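You operate a simulated robot arm through the tools that you are given. There is no shell and no other tool.

The job below is to be done with a simulated robot arm. You get a single attempt, and the scene is never put back.

## Task
Grind the drips off the wall dish's foot and wipe up the grit.
Fine: dish in the small green tray, cloth back where it lay. What is to be rubbed or washed off counts as gone when no trace of it is left.
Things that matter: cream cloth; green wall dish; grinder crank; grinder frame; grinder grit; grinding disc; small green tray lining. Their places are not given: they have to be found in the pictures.

It is judged by the outcome, as a careful person would: the job done as asked, and still so three seconds after it is handed in. It fails if anything else is knocked over, pushed out of place, dropped, spilled or broken. Flat cloth is picked up by pressing the open fingertips on it (5 to 10 N) and closing them slowly along it; thin cloth reads only 2 to 8 mm in the jaws.

## Robot
A 6-joint arm with a two-finger parallel gripper, fixed in place. Base frame: the origin is at the foot of the arm, x ahead of it, y to its left, z up; the work surface is at about z = 800. Readings come in mm, degrees, newtons and seconds.
Its first joint turns from -166.0 to 166.0 degrees. Payload 3.91 kg.
The TCP is the grasp point between the finger pads, 30 mm short of the fingertips. In the tool frame z runs along the fingers and y along their closing line. Largest opening 110 mm; finger width 20, thickness 10; the body of the gripper, 48 by 112 mm, starts 55 mm behind the TCP.
Orientation is that of the tool frame in the base frame, as a unit quaternion [x, y, z, w]. With the fingers straight down and closing along the base's y, the tool's x points along the base's -x, its y along +y and its z along -z.

## Interface
- The arm moves only by the tool play_rows. Its arguments are lists of equal length, an entry for each row: "translation": the shift along the base's x, y, z in mm, a list of three; "dr": the turn, a rotation vector about the base's x, y, z in degrees, a list of three; "hand": the closure, from 0 (fully open) to 1 (shut). In form: {"translation": [[dx, dy, dz], ...], "dr": [[wx, wy, wz], ...], "hand": [hand, ...]}. A call has 1 to 20 rows; each row shifts and turns the commanded pose from where the row before left it. Rows are played at 5 a second. More than 50 mm and 8.6 degrees between two rows, or a gripper value outside its range, and nothing of the call is played. Where a pose cannot be reached the arm comes as near as it can. A force on the tool above 60 N (or 10 N above the force at the start of the call, whichever is more), or a blocked arm, ends the call early, and 0.2 s more pass. The fingers move at their own pace (about 108 mm/s each) and stop on an object; they squeeze with about 27 N. The grip force told is the motor's: it shows also when the fingers shut on nothing. Time passes only in rows, and 0.2 s behind the last, so rows that do not move let the fingers close. The reply holds the time, the measured pose of the TCP, the force on the tool along the base axes, the opening and the grip force, in the units named above and with some noise, with the torque about the TCP (base axes, N m) and any sound that the robot's microphone picked up.
- Cameras (640 x 400 px; columns grow to the right, rows downward): "scene" is fixed at [208, -494.9, 1398.6]; the picture's right is [0.46, -0.89, 0.00], its down [-0.58, -0.30, -0.76] and it looks along [0.67, 0.35, -0.65] (base axes); focal length 334 px, centre (320, 200). "wrist" rides on the gripper at [72, 17, -103] in the tool frame; the picture's right is [-0.23, 0.97, 0.00], its down [-0.76, -0.18, -0.62] and it looks along [-0.61, -0.14, 0.78] (tool axes); focal length 222 px, centre (320, 200).
- get_image(camera): a new picture of that camera. No time passes.
- measure_at(camera, pixels): for up to 12 pixels [column, row] of the newest picture of that camera ("zoom" is the newest enlarged one), the place [x, y, z] in the base frame of the surface seen there, good to about 3 mm, but the place of the scene camera against the robot may be out by one fixed shift of up to 25 mm in any direction. No time passes.
- zoom(camera, box): a new picture of the part [left, top, right, bottom] of that camera's present view, enlarged. No time passes.
- hand_in(): hands the job in; it is judged then, once.

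Leave the gripper open and the arm clear of the work at the hand-in unless told otherwise.

The tools are called as a command line: name --argument value ..., lists and objects as JSON in quotes. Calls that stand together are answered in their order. play_rows: Moves the arm, as the interface text tells. Its arguments: {"type":"object","properties":{"translation":{"type":"array","items":{"type":"array","items":{"type":"number"}}},"dr":{"type":"array","items":{"type":"array","items":{"type":"number"}}},"hand":{"type":"array","items":{"type":"number"}}},"required":["translation","dr","hand"]} The other tools are called the same way: get_image (camera) takes a picture; measure_at (camera, pixels) gives the place of the surface under pixels of a picture; zoom (camera, box) takes an enlarged picture of a part of a camera's view; hand_in () hands the job in.

At the start:

```text
time_s: 0.0
ee_pos: [469.7, -427.5, 1189.4]
tcp_rot: [0.0, 1.0, 0.0, 0.001]
wrist_force: [0.2, -0.5, 0.6]
wrist_torque: [0.01, -0.04, -0.01]
gripper_width: 109.8
grip_force: 0.1
```

scene: 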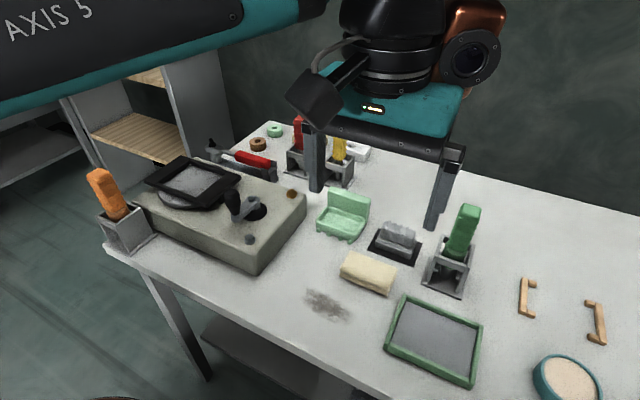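
wrist: 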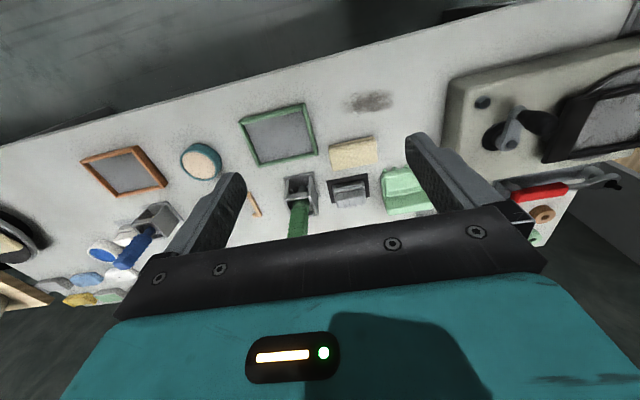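

I see the grinder (left, around 220,210), the mint-green wall dish (344,214), the cream cloth (368,272), grit on the table (328,303) and the green tray (434,340). I'll enlarge these parts first.

zoom --camera "scene" --box '[100, 130, 320, 280]'

zoom --camera "scene" --box '[290, 170, 500, 390]'

zoom --camera "wrist" --box '[230, 70, 450, 220]'

zoom --camera "wrist" --box '[430, 40, 640, 250]'

```text
2.67 times, centred on (210, 205) of scene
```

zoom: 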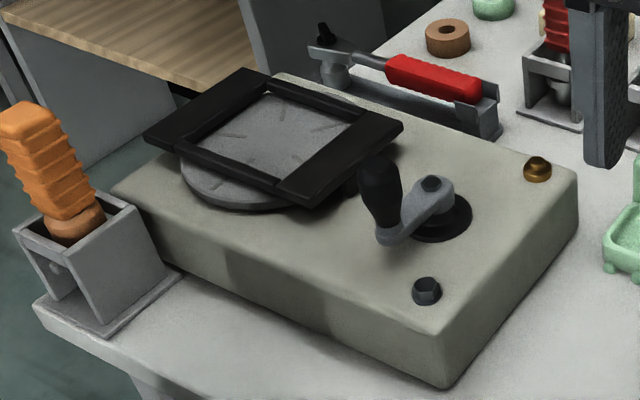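

```text
1.82 times, centred on (395, 280) of scene
```

zoom: 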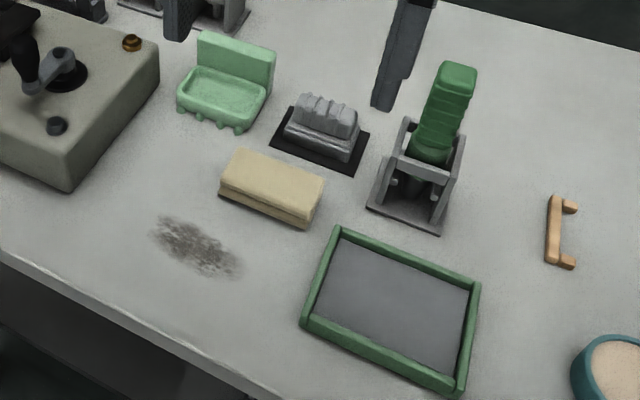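

```text
2.67 times, centred on (340, 145) of wrist
```

zoom: 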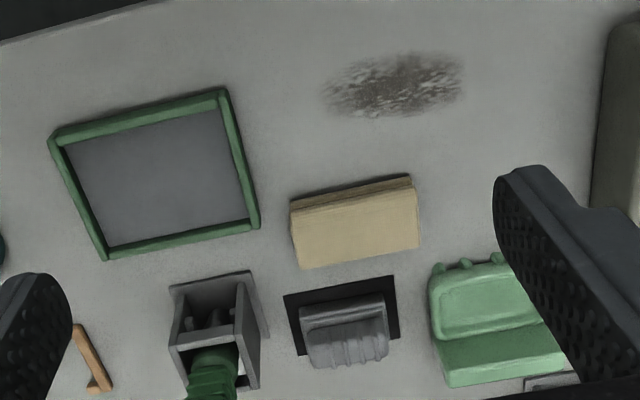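

```text
1.90 times, centred on (535, 145) of wrist
```

zoom: 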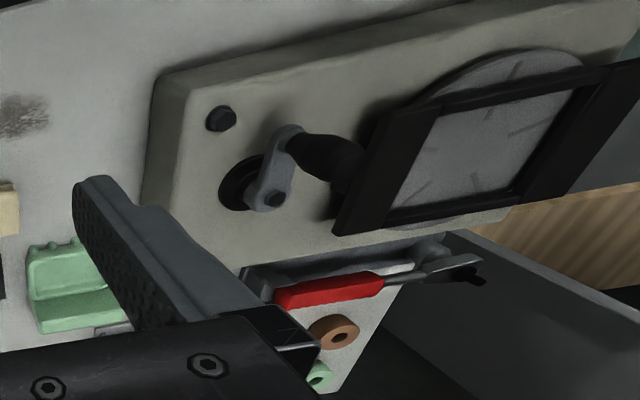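

The zooms show the crank with a black knob beside a square black frame over a disc, and the dish with drips along its front lower edge. Next I measure the main points in the wrist picture: tray corners, cloth corners, grit and dish. I'll measure the same points in the scene picture to find the fixed camera shift.

measure_at --camera "wrist" --pixels '[[240, 122], [304, 105], [316, 154], [260, 165], [278, 138], [332, 149], [374, 142], [375, 160], [335, 168], [368, 102], [352, 102], [390, 98]]'

measure_at --camera "wrist" --pixels '[[385, 170], [392, 180], [405, 190], [390, 208], [420, 207], [482, 102], [507, 142], [515, 115], [540, 120], [590, 125], [560, 155], [632, 90]]'

measure_at --camera "scene" --pixels '[[407, 298], [481, 325], [471, 382], [388, 345], [434, 340], [352, 254], [395, 270], [387, 288], [344, 273], [328, 303], [291, 193], [248, 239]]'

```text
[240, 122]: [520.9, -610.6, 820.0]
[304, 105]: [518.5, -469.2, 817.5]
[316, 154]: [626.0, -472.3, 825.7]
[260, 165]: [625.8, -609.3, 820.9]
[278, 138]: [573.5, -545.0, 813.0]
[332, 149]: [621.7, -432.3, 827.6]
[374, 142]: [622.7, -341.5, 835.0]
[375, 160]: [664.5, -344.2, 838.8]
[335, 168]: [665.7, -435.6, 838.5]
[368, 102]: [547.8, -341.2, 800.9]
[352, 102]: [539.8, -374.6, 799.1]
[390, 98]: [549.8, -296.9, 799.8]
```

```text
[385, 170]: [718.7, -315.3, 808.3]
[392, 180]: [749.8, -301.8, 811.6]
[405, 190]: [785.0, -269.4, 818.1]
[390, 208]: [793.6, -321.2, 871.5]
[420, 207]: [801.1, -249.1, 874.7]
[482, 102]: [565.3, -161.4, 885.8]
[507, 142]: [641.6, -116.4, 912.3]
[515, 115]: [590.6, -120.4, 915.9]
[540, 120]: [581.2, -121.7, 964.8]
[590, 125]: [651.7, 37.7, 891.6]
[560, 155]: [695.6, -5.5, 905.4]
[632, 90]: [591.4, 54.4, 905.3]
```

```text
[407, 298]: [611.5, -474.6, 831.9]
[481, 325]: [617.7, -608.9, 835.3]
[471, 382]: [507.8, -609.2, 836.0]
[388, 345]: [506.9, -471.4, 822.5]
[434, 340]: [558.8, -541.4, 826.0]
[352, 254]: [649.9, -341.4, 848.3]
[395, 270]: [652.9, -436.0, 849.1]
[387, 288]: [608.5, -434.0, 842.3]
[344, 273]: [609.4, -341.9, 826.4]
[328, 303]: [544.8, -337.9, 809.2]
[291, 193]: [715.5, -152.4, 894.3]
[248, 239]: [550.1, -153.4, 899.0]
```

The wrist camera places the tray at about x 520–626, y −610…−470, and the cloth at about x 620–668, y −435…−342. The scene camera is off by about −13 mm in x and +10 mm in z. Next I move over the dish for a close wrist view, staying well above everything.

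play_rows --translation '[[32, 19, -14], [32, 19, -14], [32, 19, -14], [32, 19, -14], [32, 19, -14], [32, 19, -14], [32, 19, -14], [32, 19, -14]]' --dr '[[0, 0, 0], [0, 0, 0], [0, 0, 0], [0, 0, 0], [0, 0, 0], [0, 0, 0], [0, 0, 0], [0, 0, 0]]' --hand '[0, 0, 0, 0, 0, 0, 0, 0]'

get_image --camera "wrist"

get_image --camera "scene"

```text
time_s: 1.8
ee_pos: [725.4, -274.9, 1078.7]
tcp_rot: [0.0, 1.0, 0.0, 0.001]
wrist_force: [-1.1, 0.0, 0.3]
wrist_torque: [0.01, -0.02, 0.05]
gripper_width: 110.1
grip_force: 0.1
```

```text
taken
```

wrist: 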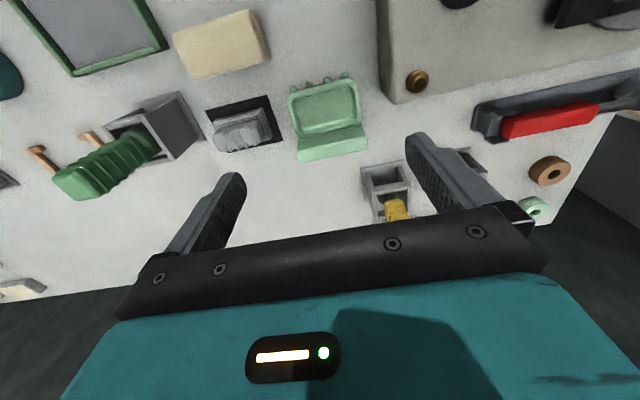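

```text
taken
```

scene: 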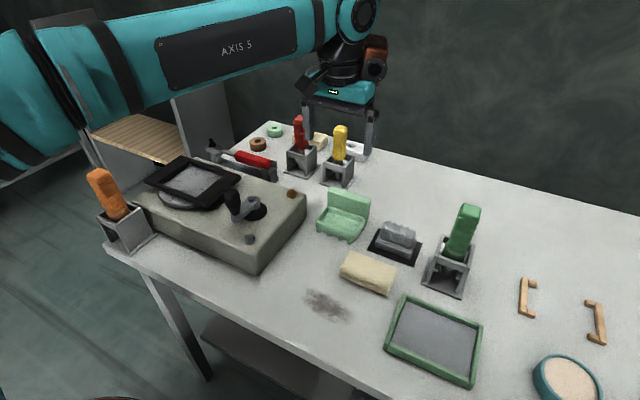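

The dish is now clear at about (328,118) in the wrist picture, with its drips along the top edge. I'll enlarge it there and in the scene view.

zoom --camera "wrist" --box '[280, 65, 380, 165]'

zoom --camera "scene" --box '[305, 175, 405, 265]'

measure_at --camera "wrist" --pixels '[[292, 97], [354, 81], [327, 88], [296, 130], [360, 122], [325, 105], [298, 156], [365, 148], [330, 140], [330, 131], [348, 75], [325, 80]]'

```text
4.00 times, centred on (330, 115) of wrist
```

zoom: 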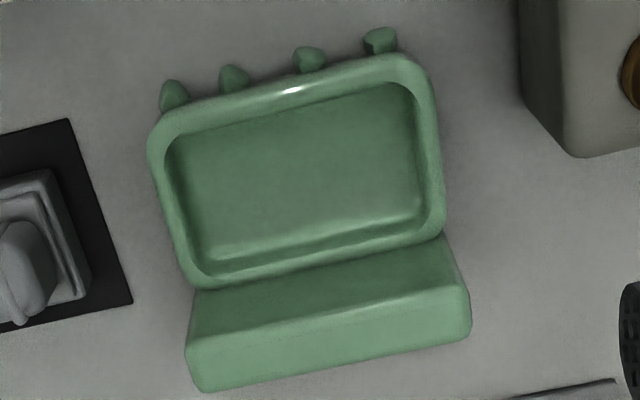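

```text
4.44 times, centred on (355, 220) of scene
```

zoom: 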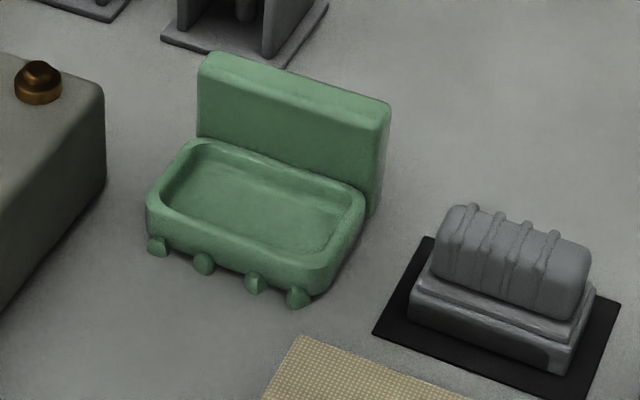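

```text
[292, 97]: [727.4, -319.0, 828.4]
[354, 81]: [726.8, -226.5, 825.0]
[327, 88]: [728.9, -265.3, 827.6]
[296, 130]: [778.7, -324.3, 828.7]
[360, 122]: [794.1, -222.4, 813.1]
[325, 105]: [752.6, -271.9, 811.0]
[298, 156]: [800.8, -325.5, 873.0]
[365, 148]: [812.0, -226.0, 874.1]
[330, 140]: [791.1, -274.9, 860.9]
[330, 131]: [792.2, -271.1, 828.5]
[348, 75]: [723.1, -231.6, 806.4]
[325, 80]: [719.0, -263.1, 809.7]
```

The dish has its back plate at x ≈ 790–812 and y −322…−222, with its top at z ≈ 874. The basin reaches forward to x ≈ 724, and four drips stick out at the foot. Before moving over the grinder I check where the cabinet stands, along with the frame and crank, in the scene view.

measure_at --camera "scene" --pixels '[[185, 130], [165, 90], [215, 130], [130, 130], [187, 157], [239, 177], [208, 207], [145, 183], [190, 180], [252, 198], [228, 193], [237, 216]]'

play_rows --translation '[[-15, 30, 10], [-15, 30, 10], [-15, 30, 10], [-15, 30, 10], [-15, 30, 10], [-15, 30, 10]]' --dr '[[0, 0, 0], [0, 0, 0], [0, 0, 0], [0, 0, 0], [0, 0, 0], [0, 0, 0]]' --hand '[0, 0, 0, 0, 0, 0]'

get_image --camera "wrist"

```text
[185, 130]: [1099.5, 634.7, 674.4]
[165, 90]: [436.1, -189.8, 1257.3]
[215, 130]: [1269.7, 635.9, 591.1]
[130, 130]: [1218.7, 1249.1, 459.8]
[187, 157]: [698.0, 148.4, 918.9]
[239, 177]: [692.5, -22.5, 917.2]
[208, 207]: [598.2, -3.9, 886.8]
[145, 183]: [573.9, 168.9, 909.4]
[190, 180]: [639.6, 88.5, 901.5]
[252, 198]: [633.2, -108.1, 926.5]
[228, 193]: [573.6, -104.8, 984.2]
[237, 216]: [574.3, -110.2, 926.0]
```

```text
time_s: 3.2
ee_pos: [635.6, -94.8, 1137.1]
tcp_rot: [0.0, 1.0, 0.001, 0.0]
wrist_force: [-0.2, -0.9, 0.6]
wrist_torque: [0.01, 0.03, 0.0]
gripper_width: 109.9
grip_force: 0.1
```

```text
taken
```

wrist: 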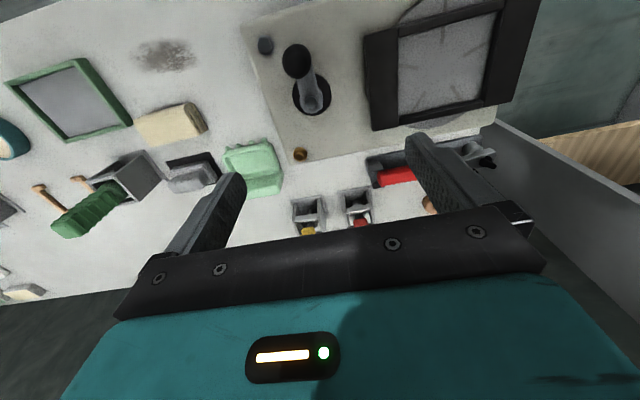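

The cabinet stands far off (y > 600). I now move further left and slightly back, to bring the frame and crank into the clear part of the wrist view.

play_rows --translation '[[-14, 28, 5], [-14, 28, 5], [-14, 28, 5], [-14, 28, 5]]' --dr '[[0, 0, 0], [0, 0, 0], [0, 0, 0], [0, 0, 0]]' --hand '[0, 0, 0, 0]'

get_image --camera "wrist"

zoom --camera "wrist" --box '[180, 0, 460, 175]'

```text
time_s: 4.2
ee_pos: [579.5, 17.4, 1157.1]
tcp_rot: [0.0, 1.0, 0.001, 0.0]
wrist_force: [0.7, -0.3, 0.0]
wrist_torque: [0.0, 0.03, 0.02]
gripper_width: 110.1
grip_force: 0.1
```

```text
taken
```

wrist: 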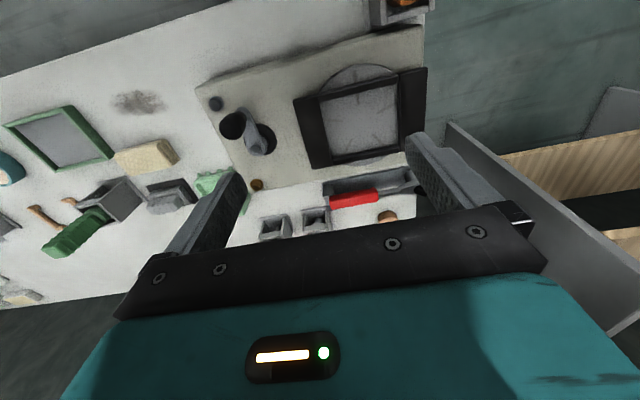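

```text
2.29 times, centred on (320, 88) of wrist
```

zoom: 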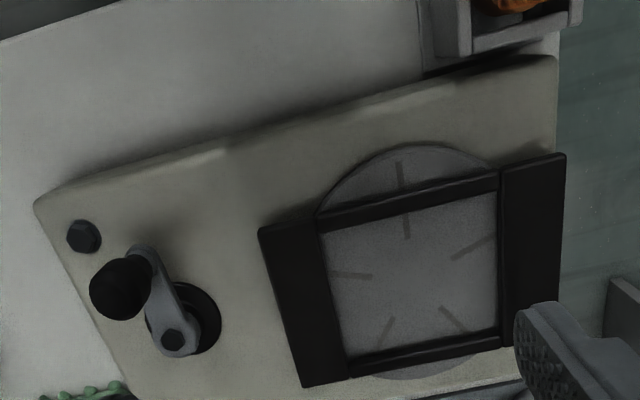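

The frame and crank are in view. I measure the frame's inner and outer corners, the disc surface, the crank's hub and arm, and the knob in this enlarged picture.

measure_at --camera "zoom" --pixels '[[324, 235], [494, 198], [499, 322], [349, 352], [262, 232], [556, 160], [557, 318], [304, 382], [405, 290], [380, 250], [450, 300], [400, 168]]'

measure_at --camera "zoom" --pixels '[[408, 205], [425, 342], [290, 310], [530, 240], [115, 290], [135, 285], [105, 270], [172, 342], [150, 262], [210, 300], [83, 235], [230, 250]]'

```text
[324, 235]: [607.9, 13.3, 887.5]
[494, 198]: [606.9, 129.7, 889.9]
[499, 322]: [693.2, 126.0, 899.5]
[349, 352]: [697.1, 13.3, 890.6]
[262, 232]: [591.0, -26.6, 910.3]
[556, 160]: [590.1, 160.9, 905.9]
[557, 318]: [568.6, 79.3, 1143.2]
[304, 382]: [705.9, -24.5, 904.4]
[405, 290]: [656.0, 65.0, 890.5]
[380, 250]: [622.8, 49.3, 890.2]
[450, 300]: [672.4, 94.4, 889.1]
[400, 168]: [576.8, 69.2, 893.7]
```

```text
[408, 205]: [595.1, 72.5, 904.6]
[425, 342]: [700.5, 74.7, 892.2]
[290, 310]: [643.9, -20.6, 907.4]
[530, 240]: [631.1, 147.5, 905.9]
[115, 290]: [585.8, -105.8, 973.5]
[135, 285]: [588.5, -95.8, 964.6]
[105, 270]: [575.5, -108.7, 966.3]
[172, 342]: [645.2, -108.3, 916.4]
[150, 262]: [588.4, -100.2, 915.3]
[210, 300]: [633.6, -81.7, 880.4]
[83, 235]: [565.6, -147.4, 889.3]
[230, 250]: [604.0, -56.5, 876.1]
```

The disc surface is at z ≈ 890 and the frame top at z ≈ 907. The inner opening is roughly x 606–695 and y 13–129. The crank hub is near (645,−108), with the arm pointing toward −x and the knob at about (582,−105), top z ≈ 973. I go closer over the frame for better measures, keeping the fingertips above z 1020.

play_rows --translation '[[16, 12, -24], [16, 12, -24], [16, 12, -24], [16, 12, -24]]' --dr '[[0, 0, 0], [0, 0, 0], [0, 0, 0], [0, 0, 0]]' --hand '[0, 0, 0, 0]'

get_image --camera "wrist"

zoom --camera "wrist" --box '[200, 20, 440, 170]'

```text
time_s: 5.2
ee_pos: [642.5, 64.4, 1062.3]
tcp_rot: [0.0, 1.0, 0.0, 0.001]
wrist_force: [-0.4, -0.5, 0.7]
wrist_torque: [0.02, -0.01, 0.0]
gripper_width: 109.7
grip_force: 0.1
```

```text
taken
```

wrist: 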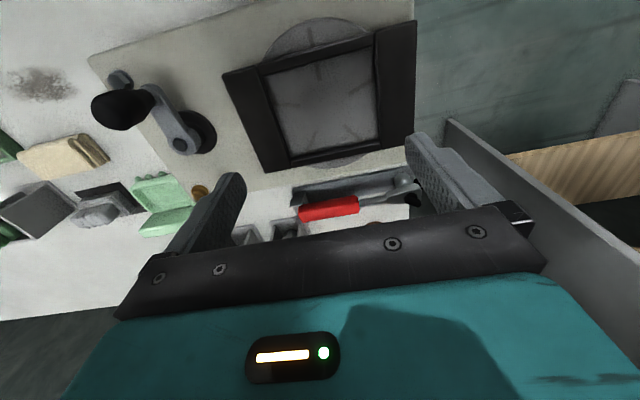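

```text
2.67 times, centred on (320, 95) of wrist
```

zoom: 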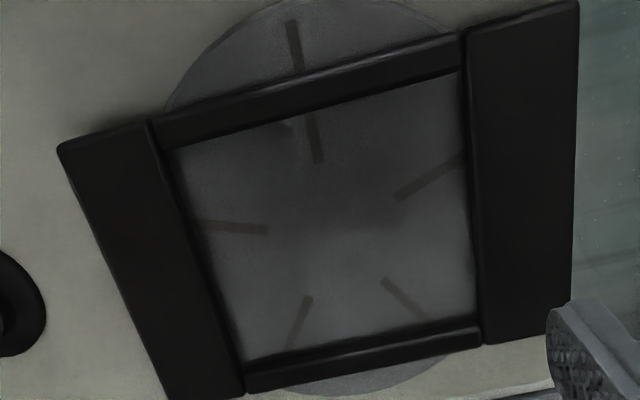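

The frame is now close. I measure along its inner edges at top and bottom.

measure_at --camera "zoom" --pixels '[[145, 150], [190, 260], [212, 250], [233, 375], [472, 60], [480, 180], [488, 320], [464, 160], [310, 85], [310, 100], [310, 125], [365, 350]]'

measure_at --camera "zoom" --pixels '[[365, 340], [365, 330], [365, 358], [365, 368], [365, 380], [320, 230], [62, 152], [575, 8], [568, 300], [200, 270], [204, 270], [470, 200]]'

```text
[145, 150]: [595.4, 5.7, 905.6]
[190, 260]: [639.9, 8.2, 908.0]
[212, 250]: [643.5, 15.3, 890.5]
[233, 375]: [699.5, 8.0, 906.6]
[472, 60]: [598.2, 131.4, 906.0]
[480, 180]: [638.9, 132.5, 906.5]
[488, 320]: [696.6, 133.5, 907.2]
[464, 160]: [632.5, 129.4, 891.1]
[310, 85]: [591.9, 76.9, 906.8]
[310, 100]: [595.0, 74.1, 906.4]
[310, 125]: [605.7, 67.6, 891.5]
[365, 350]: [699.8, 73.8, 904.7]
```

```text
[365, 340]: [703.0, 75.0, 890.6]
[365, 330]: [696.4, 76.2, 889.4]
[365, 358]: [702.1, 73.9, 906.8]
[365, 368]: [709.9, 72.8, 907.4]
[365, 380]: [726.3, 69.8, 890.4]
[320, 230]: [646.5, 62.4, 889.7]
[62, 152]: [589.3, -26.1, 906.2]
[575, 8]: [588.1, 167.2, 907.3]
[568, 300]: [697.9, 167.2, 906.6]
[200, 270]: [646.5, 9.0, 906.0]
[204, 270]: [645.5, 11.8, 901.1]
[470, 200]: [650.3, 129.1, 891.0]
```

The frame opening is about y 10–131 and x 600–698, centred near (650, 70). I still need to see exactly how the drips sit on the dish. I go back over at the same height and then down in front of the dish (x≈640, y≈−254), clear of the cloth and the grinder.

play_rows --translation '[[0, -45, 0], [0, -45, 0], [0, -45, 0], [0, -45, 0], [0, -45, 0], [0, -45, 0], [0, -48, 0], [0, 0, -35], [0, 0, -35], [0, 0, -35], [0, 0, -35]]' --dr '[[0, 0, 0], [0, 0, 0], [0, 0, 0], [0, 0, 0], [0, 0, 0], [0, 0, 0], [0, 0, 0], [0, 0, 0], [0, 0, 0], [0, 0, 0], [0, 0, 0]]' --hand '[0, 0, 0, 0, 0, 0, 0, 0, 0, 0, 0]'

get_image --camera "wrist"

zoom --camera "wrist" --box '[240, 100, 420, 220]'

```text
time_s: 7.6
ee_pos: [642.6, -253.6, 920.7]
tcp_rot: [0.0, 1.0, 0.0, 0.001]
wrist_force: [-0.4, -0.4, 0.8]
wrist_torque: [0.0, -0.04, 0.05]
gripper_width: 110.0
grip_force: 0.1
```

```text
taken
```

wrist: 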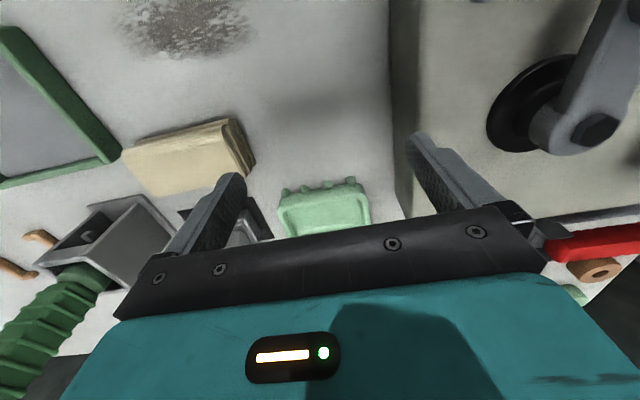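

```text
3.33 times, centred on (330, 160) of wrist
```

zoom: 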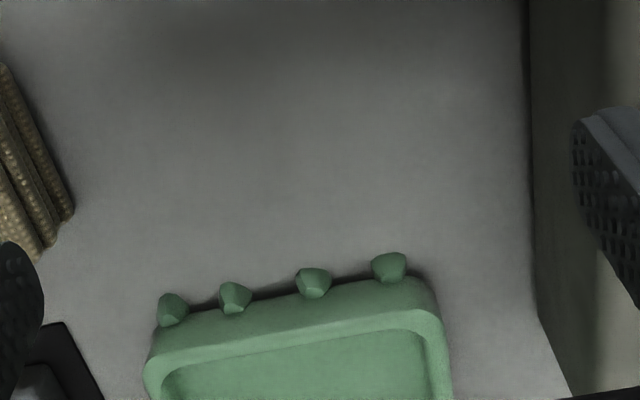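

From here I see four stubby drips along the dish's front foot at zoom (172,308), (235,297), (313,282) and (389,267). I measure them, the front face and the table next to them.

measure_at --camera "zoom" --pixels '[[168, 298], [172, 308], [235, 286], [237, 298], [312, 271], [314, 283], [389, 257], [390, 268], [280, 305], [300, 325], [170, 345], [430, 290]]'

measure_at --camera "zoom" --pixels '[[172, 318], [237, 310], [315, 294], [390, 278], [275, 290], [355, 272], [210, 305], [150, 365], [445, 330], [390, 254], [312, 268], [300, 345]]'

```text
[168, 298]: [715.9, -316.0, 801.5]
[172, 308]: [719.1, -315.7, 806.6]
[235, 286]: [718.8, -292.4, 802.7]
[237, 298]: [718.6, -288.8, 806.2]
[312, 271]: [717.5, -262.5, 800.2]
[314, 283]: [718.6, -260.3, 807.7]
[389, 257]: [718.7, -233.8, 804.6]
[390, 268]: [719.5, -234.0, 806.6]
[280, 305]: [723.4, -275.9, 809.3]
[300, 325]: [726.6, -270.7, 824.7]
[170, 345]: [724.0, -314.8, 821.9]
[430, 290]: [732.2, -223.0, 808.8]
```

```text
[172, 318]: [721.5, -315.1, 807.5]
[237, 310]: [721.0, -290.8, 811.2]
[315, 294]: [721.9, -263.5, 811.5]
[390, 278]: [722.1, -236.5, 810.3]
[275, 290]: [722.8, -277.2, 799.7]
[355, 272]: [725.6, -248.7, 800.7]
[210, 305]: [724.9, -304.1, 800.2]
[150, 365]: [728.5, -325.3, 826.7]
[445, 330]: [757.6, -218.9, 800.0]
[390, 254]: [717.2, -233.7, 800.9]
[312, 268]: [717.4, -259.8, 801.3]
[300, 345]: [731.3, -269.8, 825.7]
```

The drips span z 800–811 and stick out about 6 mm beyond the dish front (x ≈ 724). The dish body is about 88 mm deep and 104 mm wide, so it can stand foot-down in the frame. I'll grip the 22 mm back plate from above, closing along x. First I check the neighbours (yellow holder, grey block, green-handled tool) for clearance in the scene view.

get_image --camera "scene"

measure_at --camera "scene" --pixels '[[340, 130], [325, 180], [350, 185], [352, 165], [300, 120], [320, 218], [369, 192], [365, 237], [330, 190], [466, 208], [400, 225], [383, 255]]'

```text
taken
```

scene: 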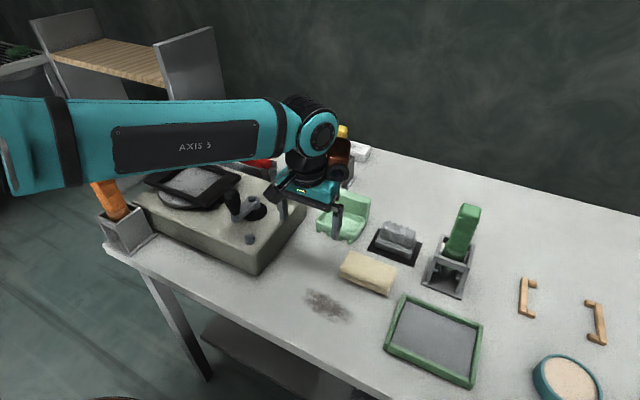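

```text
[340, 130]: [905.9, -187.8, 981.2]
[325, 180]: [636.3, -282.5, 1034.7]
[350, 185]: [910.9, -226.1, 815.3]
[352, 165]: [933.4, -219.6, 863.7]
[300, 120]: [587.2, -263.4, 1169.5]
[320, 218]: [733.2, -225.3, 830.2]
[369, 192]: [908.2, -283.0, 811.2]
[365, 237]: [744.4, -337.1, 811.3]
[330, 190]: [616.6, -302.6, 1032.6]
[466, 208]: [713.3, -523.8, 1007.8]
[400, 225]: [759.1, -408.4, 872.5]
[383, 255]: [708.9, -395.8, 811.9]
```

Everything around is clear (the yellow holder is at x ≈ 890+). I raise the gripper, turn it 90° about z so the fingers close along x, and go above the back plate at about (801,−273).

play_rows --translation '[[14.4, -1.77, 7.3], [14.4, -1.77, 7.3], [14.4, -1.77, 7.3], [14.4, -1.77, 7.3], [14.4, -1.77, 7.3], [14.4, -1.77, 7.3], [14.4, -1.77, 7.3], [14.4, -1.77, 7.3], [14.4, -1.77, 7.3], [14.4, -1.77, 7.3], [14.4, -1.77, 7.3]]' --dr '[[0, 0, 8.18], [0, 0, 8.18], [0, 0, 8.18], [0, 0, 8.18], [0, 0, 8.18], [0, 0, 8.18], [0, 0, 8.18], [0, 0, 8.18], [0, 0, 8.18], [0, 0, 8.18], [0, 0, 8.18]]' --hand '[0.2, 0.45, 0.45, 0.45, 0.45, 0.45, 0.45, 0.45, 0.45, 0.45, 0.45]'

get_image --camera "wrist"

zoom --camera "wrist" --box '[240, 60, 440, 220]'

```text
time_s: 10.0
ee_pos: [801.5, -274.5, 1003.3]
tcp_rot: [0.708, -0.706, -0.001, 0.0]
wrist_force: [-0.6, -0.4, 0.0]
wrist_torque: [0.01, -0.02, 0.01]
gripper_width: 60.4
grip_force: 0.0
```

```text
taken
```

wrist: 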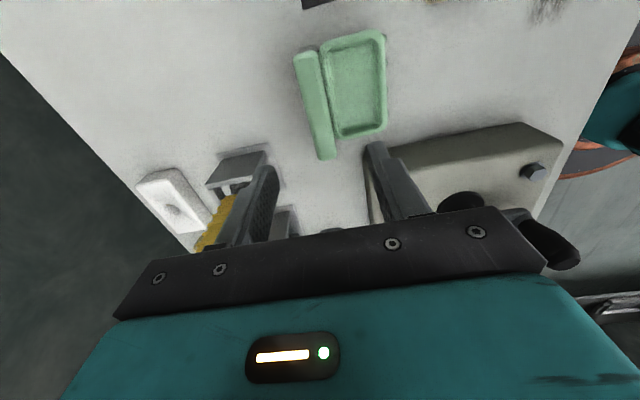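

```text
2.50 times, centred on (340, 140) of wrist
```

zoom: 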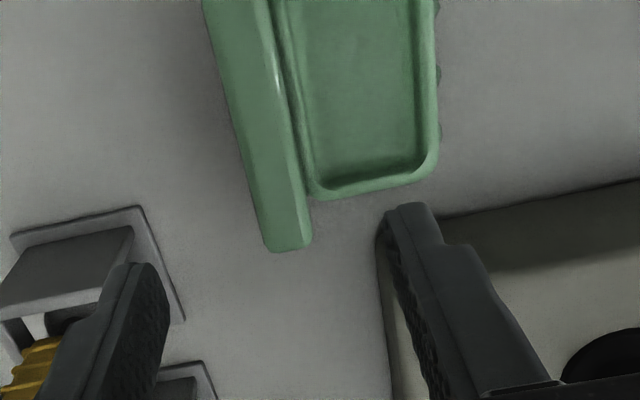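

Now the dish is seen from the side at (340,95). I measure the plate's edges and ends and the basin's front edge from here.

measure_at --camera "wrist" --pixels '[[296, 58], [315, 54], [321, 157], [334, 154], [326, 120], [308, 105], [382, 40], [384, 120], [340, 137], [325, 45], [316, 110], [355, 85]]'

measure_at --camera "zoom" --pixels '[[230, 110], [226, 100], [222, 90], [245, 160], [250, 200], [298, 180], [290, 130], [282, 90], [300, 160], [260, 120], [434, 100], [436, 140]]'

```text
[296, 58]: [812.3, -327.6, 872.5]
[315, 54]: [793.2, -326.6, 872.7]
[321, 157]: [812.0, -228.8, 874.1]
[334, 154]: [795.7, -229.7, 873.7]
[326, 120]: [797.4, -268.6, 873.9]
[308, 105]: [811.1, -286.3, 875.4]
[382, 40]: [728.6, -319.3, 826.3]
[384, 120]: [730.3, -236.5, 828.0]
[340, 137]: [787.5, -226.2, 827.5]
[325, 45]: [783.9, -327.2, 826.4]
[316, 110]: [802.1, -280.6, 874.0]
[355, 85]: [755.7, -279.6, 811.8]
```

```text
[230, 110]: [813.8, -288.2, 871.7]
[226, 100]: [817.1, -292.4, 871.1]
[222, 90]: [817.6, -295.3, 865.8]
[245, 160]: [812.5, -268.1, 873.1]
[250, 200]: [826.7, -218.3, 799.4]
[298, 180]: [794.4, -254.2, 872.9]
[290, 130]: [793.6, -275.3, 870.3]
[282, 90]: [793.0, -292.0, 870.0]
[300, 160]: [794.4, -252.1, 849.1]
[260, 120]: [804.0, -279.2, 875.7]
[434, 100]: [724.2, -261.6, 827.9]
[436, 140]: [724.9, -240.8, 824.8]
```

The plate is at x ≈ 793–813, y ≈ −327…−225, top z ≈ 874. I lower to TCP z ≈ 857 with the fingers 60 mm apart, one behind the plate and one over the basin. Then I close.

play_rows --translation '[[0.5, -0.5, -40], [0.5, 0, -40], [0.5, 0, -35], [0, 0, -21], [0, 0, -10]]' --dr '[[0, 0, 0], [0, 0, 0], [0, 0, 0], [0, 0, 0], [0, 0, 0]]' --hand '[0.45, 0.45, 0.45, 0.45, 0.45]'

get_image --camera "wrist"

```text
time_s: 11.2
ee_pos: [802.9, -273.3, 858.1]
tcp_rot: [-0.707, 0.707, -0.001, 0.001]
wrist_force: [1.1, -1.1, 16.9]
wrist_torque: [-0.04, 0.58, 0.08]
gripper_width: 60.1
grip_force: 0.1
```

```text
taken
```

wrist: 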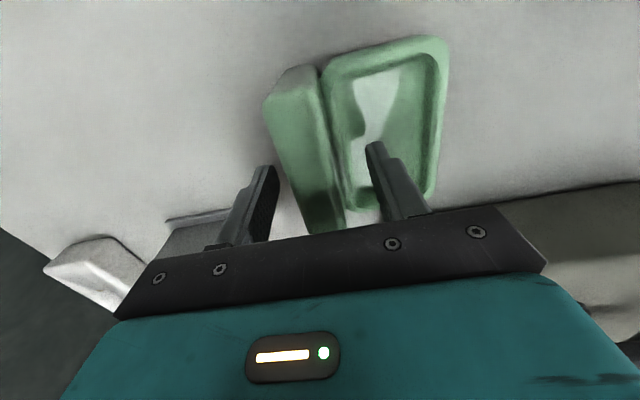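

The front fingertip is pressing on the basin (17 N up) at tip height 828, so that area is solid for contact. I lift 5 mm to unload it, then close slowly on the plate.

play_rows --translation '[[0, 0, 5], [0, 0, 0], [0, 0, 0], [0, 0, 0], [0, 0, 0]]' --dr '[[0, 0, 0], [0, 0, 0], [0, 0, 0], [0, 0, 0], [0, 0, 0]]' --hand '[0.45, 0.6, 0.75, 1, 1]'

get_image --camera "wrist"

```text
time_s: 12.4
ee_pos: [803.7, -272.8, 861.1]
tcp_rot: [0.708, -0.707, 0.0, 0.0]
wrist_force: [0.1, 0.8, 0.4]
wrist_torque: [0.1, -0.05, 0.04]
gripper_width: 23.8
grip_force: 27.0
```

```text
taken
```

wrist: 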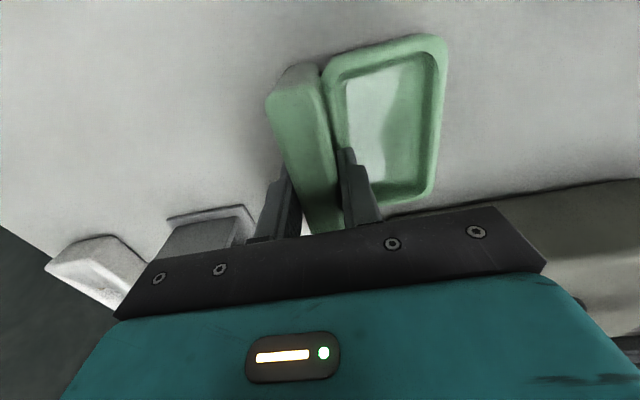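

The plate is gripped (23.8 mm wide, 27 N). I lift straight up to TCP z ≈ 1066, so the dish's underside clears the 973 mm crank knob.

play_rows --translation '[[0, 0, 10], [0, 0, 15], [0, 0, 30], [0, 0, 40], [0, 0, 40], [0, 0, 40], [0, 0, 30]]' --dr '[[0, 0, 0], [0, 0, 0], [0, 0, 0], [0, 0, 0], [0, 0, 0], [0, 0, 0], [0, 0, 0]]' --hand '[1, 1, 1, 1, 1, 1, 1]'

get_image --camera "wrist"

get_image --camera "scene"

```text
time_s: 14.0
ee_pos: [803.6, -273.0, 1066.0]
tcp_rot: [-0.707, 0.707, 0.001, 0.001]
wrist_force: [0.1, 0.5, -4.4]
wrist_torque: [-0.03, -0.06, 0.03]
gripper_width: 23.7
grip_force: 27.0
```

```text
taken
```

wrist: 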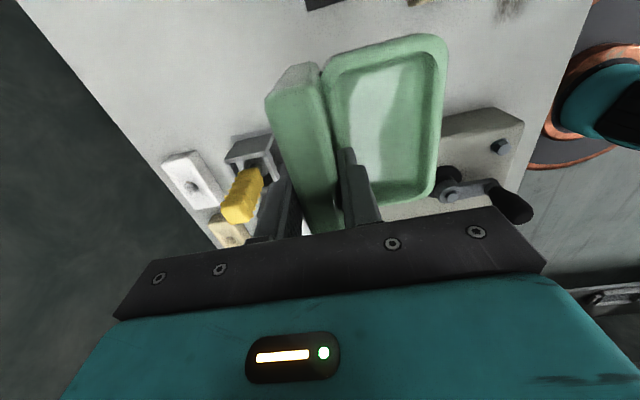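

```text
taken
```

scene: 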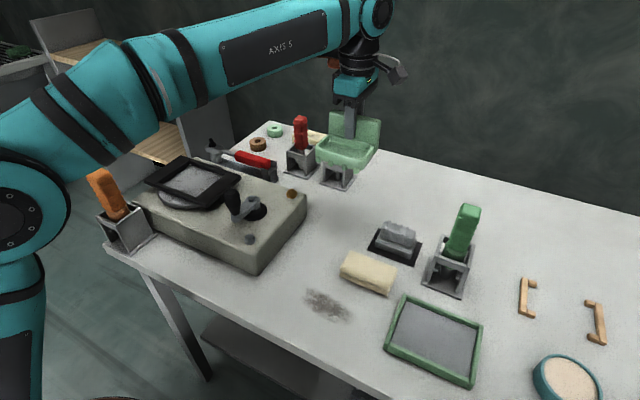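

The dish is held steady and weighs about 4.4 N. I look at its foot in the scene view before carrying it over.

zoom --camera "scene" --box '[300, 100, 400, 190]'

measure_at --camera "scene" --pixels '[[320, 150], [335, 152], [362, 165], [380, 120], [350, 168], [345, 120], [187, 157], [239, 177], [145, 183], [205, 206], [190, 180], [210, 170]]'

```text
4.44 times, centred on (350, 145) of scene
```

zoom: 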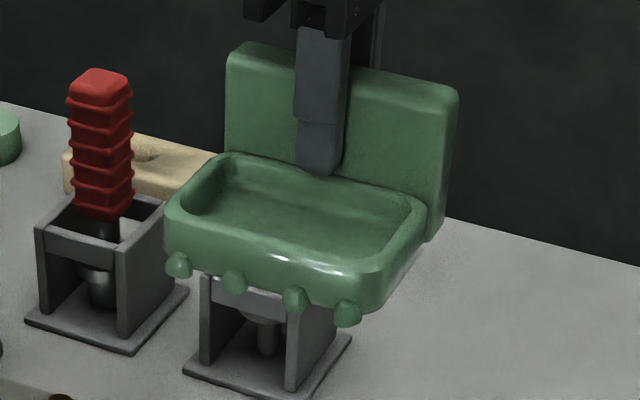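

```text
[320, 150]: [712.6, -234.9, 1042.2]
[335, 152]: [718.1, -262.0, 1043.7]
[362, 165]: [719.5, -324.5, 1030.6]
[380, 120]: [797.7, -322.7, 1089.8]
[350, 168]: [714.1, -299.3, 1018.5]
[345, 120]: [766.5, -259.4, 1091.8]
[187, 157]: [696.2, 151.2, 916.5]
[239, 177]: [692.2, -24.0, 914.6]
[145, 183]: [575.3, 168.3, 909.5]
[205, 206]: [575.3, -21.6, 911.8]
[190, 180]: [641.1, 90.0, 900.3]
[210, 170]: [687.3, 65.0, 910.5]
```

The four drips are plain at the foot's front edge. I now carry the dish level over to above the frame, at TCP about (687, 74), past the crank's far side.

play_rows --translation '[[-8, 25, 0], [-13, 40, 0], [-14, 42, 0], [-14, 42, 0], [-14, 42, 0], [-14, 42, 0], [-14, 42, 0], [-13, 40, 0], [-8, 25, 0], [-4.6, 7, 0], [0, 0, 0]]' --dr '[[0, 0, 0], [0, 0, 0], [0, 0, 0], [0, 0, 0], [0, 0, 0], [0, 0, 0], [0, 0, 0], [0, 0, 0], [0, 0, 0], [0, 0, 0], [0, 0, 0]]' --hand '[1, 1, 1, 1, 1, 1, 1, 1, 1, 1, 1]'

get_image --camera "wrist"

get_image --camera "scene"

```text
time_s: 16.4
ee_pos: [686.2, 72.5, 1066.7]
tcp_rot: [-0.707, 0.707, 0.001, 0.0]
wrist_force: [1.0, 0.7, -4.3]
wrist_torque: [0.03, -0.07, -0.04]
gripper_width: 23.8
grip_force: 26.9
```

```text
taken
```

wrist: 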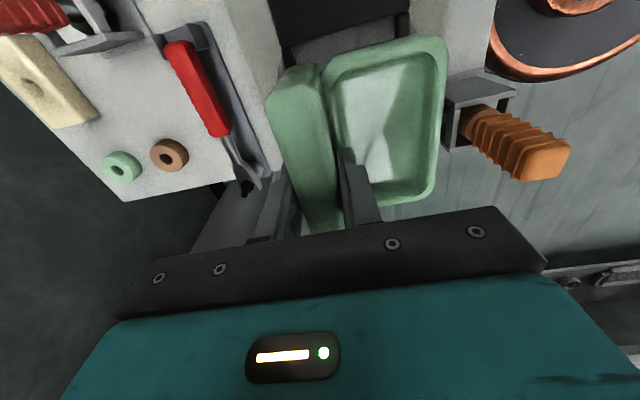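

```text
taken
```

scene: 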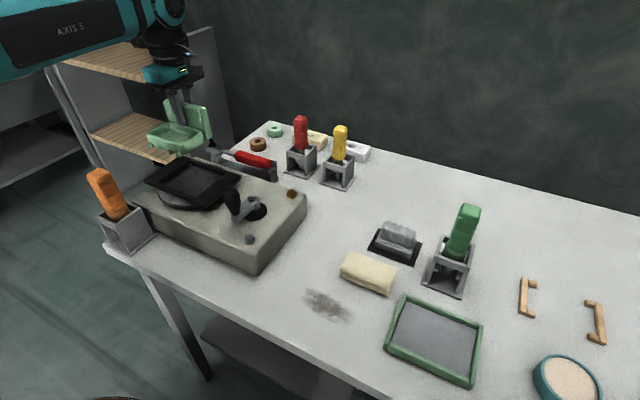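

The dish hovers over the frame. I measure the dish outline in the wrist view to get its extent relative to the TCP.

measure_at --camera "wrist" --pixels '[[444, 80], [438, 150], [432, 185], [385, 46], [395, 43], [400, 203], [410, 200], [268, 97], [300, 70], [308, 67], [330, 228], [280, 150]]'

zoom --camera "scene" --box '[120, 80, 280, 220]'

measure_at --camera "scene" --pixels '[[150, 138], [178, 155], [200, 148], [212, 140], [204, 107], [187, 157], [239, 177], [145, 183], [205, 206], [195, 200], [160, 187], [200, 163]]'

```text
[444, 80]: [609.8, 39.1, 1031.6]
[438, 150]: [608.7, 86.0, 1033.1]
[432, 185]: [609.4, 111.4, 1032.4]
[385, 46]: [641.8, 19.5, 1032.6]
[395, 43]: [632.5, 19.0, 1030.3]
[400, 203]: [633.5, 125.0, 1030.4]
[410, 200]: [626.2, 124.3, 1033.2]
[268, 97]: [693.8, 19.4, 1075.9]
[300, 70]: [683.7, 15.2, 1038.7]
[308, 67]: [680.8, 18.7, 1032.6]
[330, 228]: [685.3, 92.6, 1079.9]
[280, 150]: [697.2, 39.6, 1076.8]
```

```text
2.86 times, centred on (200, 150) of scene
```

zoom: 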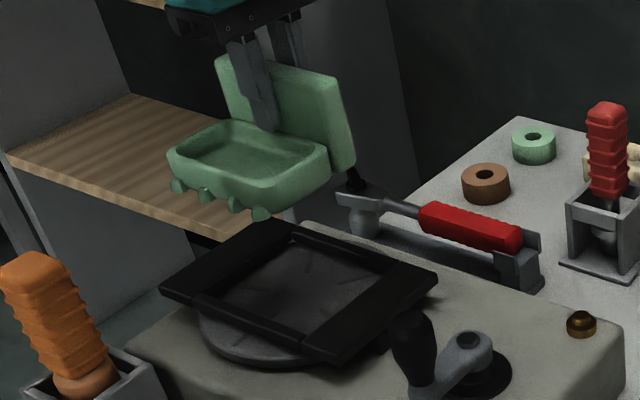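

```text
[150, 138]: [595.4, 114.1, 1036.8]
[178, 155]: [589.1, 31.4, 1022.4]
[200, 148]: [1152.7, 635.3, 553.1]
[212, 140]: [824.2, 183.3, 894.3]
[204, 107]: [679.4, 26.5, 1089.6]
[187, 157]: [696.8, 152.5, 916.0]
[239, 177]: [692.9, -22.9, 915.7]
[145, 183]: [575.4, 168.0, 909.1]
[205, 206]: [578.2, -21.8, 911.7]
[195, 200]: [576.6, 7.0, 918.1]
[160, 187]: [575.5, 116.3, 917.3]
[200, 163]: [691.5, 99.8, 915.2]
```

The basin spans y 18–126 and x from about 607 (drips ≈ 601) to the plate rear at ≈ 698. That lies over the opening of y 10–131, x 600–699. I lower to about 17 mm above the frame and look again.

play_rows --translation '[[0, -1, -40], [0, 0, -30], [0, 0, -12], [0, 0, 0]]' --dr '[[0, 0, 0], [0, 0, 0], [0, 0, 0], [0, 0, 0]]' --hand '[1, 1, 1, 1]'

zoom --camera "scene" --box '[130, 120, 260, 220]'

get_image --camera "wrist"

```text
time_s: 17.4
ee_pos: [686.6, 72.2, 984.0]
tcp_rot: [-0.707, 0.707, 0.001, 0.001]
wrist_force: [-0.1, 0.2, -3.7]
wrist_torque: [-0.02, -0.12, 0.02]
gripper_width: 24.1
grip_force: 26.8
```

```text
4.00 times, centred on (195, 170) of scene
```

zoom: 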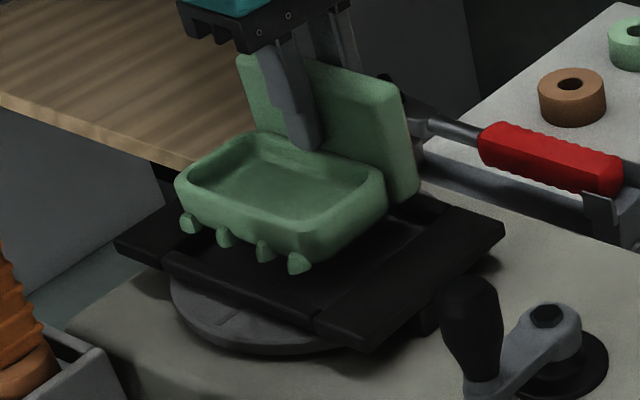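

```text
taken
```

wrist: 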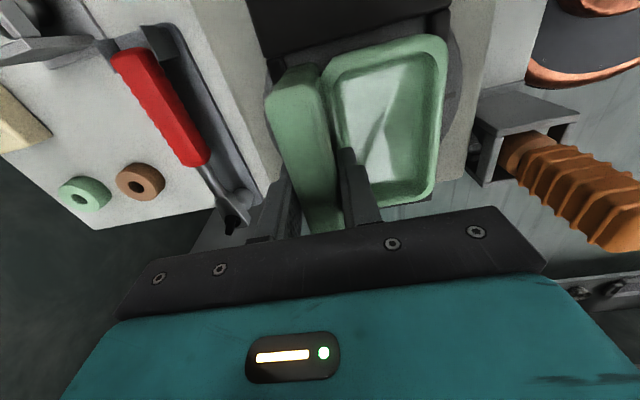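

The dish sits just over the opening. I compare the drips and the front rail inside the same enlarged scene picture, so the camera shift cancels.

measure_at --camera "zoom" --pixels '[[188, 224], [224, 238], [263, 251], [298, 265], [225, 282], [230, 272], [235, 262], [240, 252], [270, 285], [272, 297], [268, 305], [410, 190]]'

measure_at --camera "zoom" --pixels '[[345, 285], [330, 300], [355, 275], [365, 300], [430, 210], [435, 220], [440, 200], [420, 215], [500, 228], [366, 348], [118, 246], [150, 215]]'

```text
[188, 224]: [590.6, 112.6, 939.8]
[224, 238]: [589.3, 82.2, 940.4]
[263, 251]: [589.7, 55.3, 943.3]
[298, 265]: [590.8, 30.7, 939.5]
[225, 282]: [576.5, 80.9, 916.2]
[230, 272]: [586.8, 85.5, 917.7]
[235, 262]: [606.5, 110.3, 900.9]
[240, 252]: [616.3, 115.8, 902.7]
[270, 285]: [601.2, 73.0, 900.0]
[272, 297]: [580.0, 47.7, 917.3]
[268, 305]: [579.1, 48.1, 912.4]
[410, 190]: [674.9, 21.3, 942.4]
```

```text
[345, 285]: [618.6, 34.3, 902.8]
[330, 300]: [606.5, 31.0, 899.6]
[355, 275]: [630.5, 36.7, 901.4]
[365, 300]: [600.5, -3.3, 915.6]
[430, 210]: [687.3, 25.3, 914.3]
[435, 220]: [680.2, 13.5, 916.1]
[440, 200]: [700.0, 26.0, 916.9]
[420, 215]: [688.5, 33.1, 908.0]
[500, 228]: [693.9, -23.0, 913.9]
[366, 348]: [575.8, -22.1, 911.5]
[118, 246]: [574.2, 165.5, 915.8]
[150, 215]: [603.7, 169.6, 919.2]
```

In the scene frame the drip tips (x ≈ 590) lie almost over the front rail's inner edge (≈ 588–589). There are about 3 mm to spare at the back. I shift +1.2 mm in x and lower gently, watching the force. Frame-top contact would show at TCP z ≈ 968 and the disc at ≈ 951.

play_rows --translation '[[1.2, -0.5, -6], [0, 0, -6], [0, 0, -4], [0, 0, -4], [0, 0, -3], [0, 0, -3]]' --dr '[[0, 0, 0], [0, 0, 0], [0, 0, 0], [0, 0, 0], [0, 0, 0], [0, 0, 0]]' --hand '[1, 1, 1, 1, 1, 1]'

```text
time_s: 18.8
ee_pos: [686.4, 71.1, 957.2]
tcp_rot: [0.707, -0.707, 0.0, -0.001]
wrist_force: [0.6, 0.1, -3.8]
wrist_torque: [-0.02, -0.08, -0.01]
gripper_width: 24.0
grip_force: 26.5
```

At z 957 there's still no contact, so the foot is inside the frame, below its top. I keep going down in small steps until the disc takes the weight.

play_rows --translation '[[0, 0, -2], [0, 0, -2], [0, 0, -1.5], [0, 0, -1], [0, 0, 0]]' --dr '[[0, 0, 0], [0, 0, 0], [0, 0, 0], [0, 0, 0], [0, 0, 0]]' --hand '[1, 1, 1, 1, 1]'

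zoom --camera "scene" --box '[130, 120, 260, 220]'

```text
time_s: 20.0
ee_pos: [686.8, 72.7, 952.3]
tcp_rot: [0.707, -0.707, -0.001, -0.001]
wrist_force: [0.1, -0.3, 3.1]
wrist_torque: [0.44, 0.22, -0.04]
gripper_width: 23.8
grip_force: 27.0
```

```text
4.00 times, centred on (195, 170) of scene
```

zoom: 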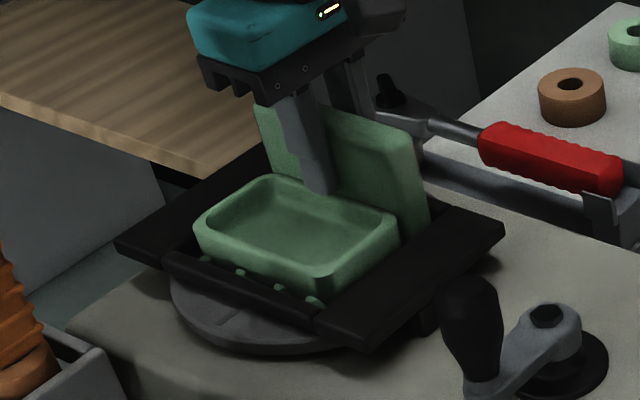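

The disc now supports the dish, which stands inside the frame. I open the fingers gently part way, then rise straight up.

play_rows --translation '[[0, 0, 0], [0, 0, 0], [0, 0, 0], [0, 0, 0], [0, 0, 20], [0, 0, 30]]' --dr '[[0, 0, 0], [0, 0, 0], [0, 0, 0], [0, 0, 0], [0, 0, 0], [0, 0, 0]]' --hand '[0.75, 0.65, 0.55, 0.5, 0.5, 0.5]'

zoom --camera "scene" --box '[130, 120, 260, 220]'

get_image --camera "wrist"

```text
time_s: 21.4
ee_pos: [687.1, 72.6, 1002.1]
tcp_rot: [0.707, -0.707, 0.0, -0.001]
wrist_force: [-0.9, 0.1, -1.0]
wrist_torque: [0.02, 0.02, 0.02]
gripper_width: 55.2
grip_force: 0.0
```

```text
4.00 times, centred on (195, 170) of scene
```

zoom: 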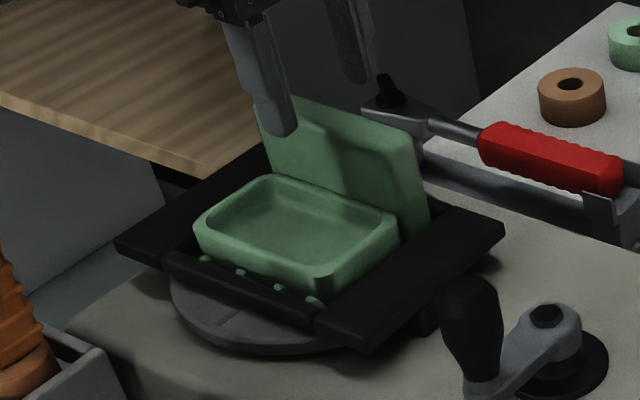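

```text
taken
```

wrist: 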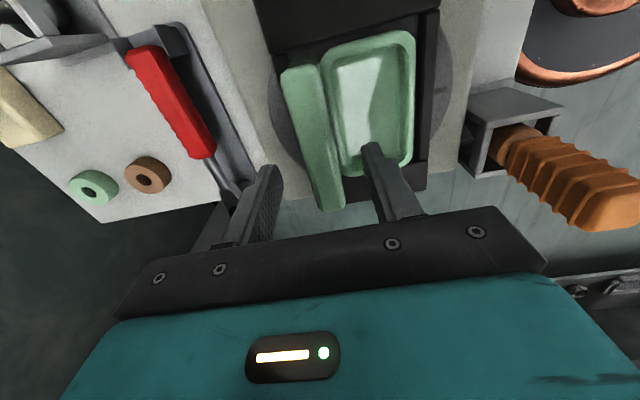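

The dish stands level in the frame with the drips on the disc. Next is the crank: I go up and over, to directly above the knob at about (584,−100), and look at it.

play_rows --translation '[[0, 0, 45], [-20.6, -34.5, 10], [-20.6, -34.5, 10], [-20.6, -34.5, 10], [-20.6, -34.5, 10], [-20.6, -34.5, 10]]' --dr '[[0, 0, 0], [0, 0, 0], [0, 0, 0], [0, 0, 0], [0, 0, 0], [0, 0, 0]]' --hand '[0.5, 0.5, 0.5, 0.5, 0.5, 0.5]'

get_image --camera "wrist"

zoom --camera "wrist" --box '[220, 50, 420, 190]'

zoom --camera "scene" --box '[200, 170, 300, 250]'

```text
time_s: 22.8
ee_pos: [584.5, -99.8, 1096.8]
tcp_rot: [-0.707, 0.707, 0.001, 0.0]
wrist_force: [0.0, 0.0, 0.0]
wrist_torque: [0.01, 0.01, -0.05]
gripper_width: 54.9
grip_force: 0.0
```

```text
taken
```

wrist: 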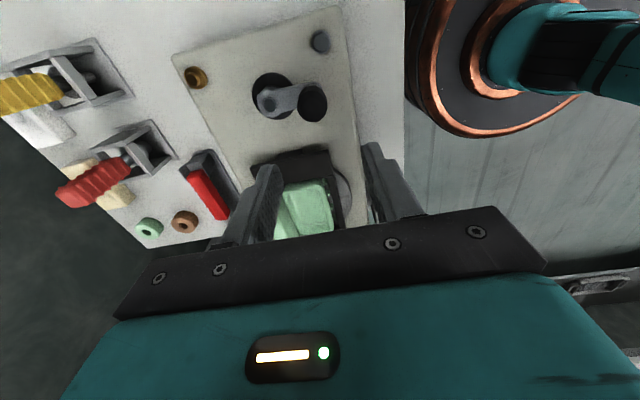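

```text
2.86 times, centred on (320, 120) of wrist
```

zoom: 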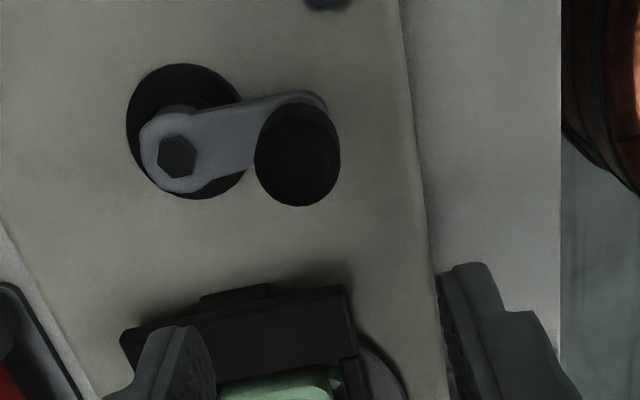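

```text
5.00 times, centred on (250, 210) of scene
```

zoom: 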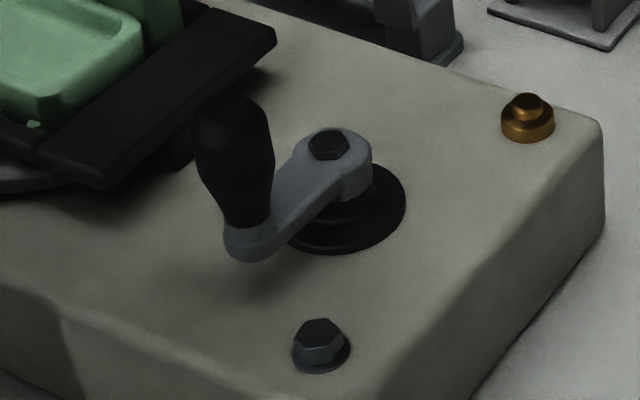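

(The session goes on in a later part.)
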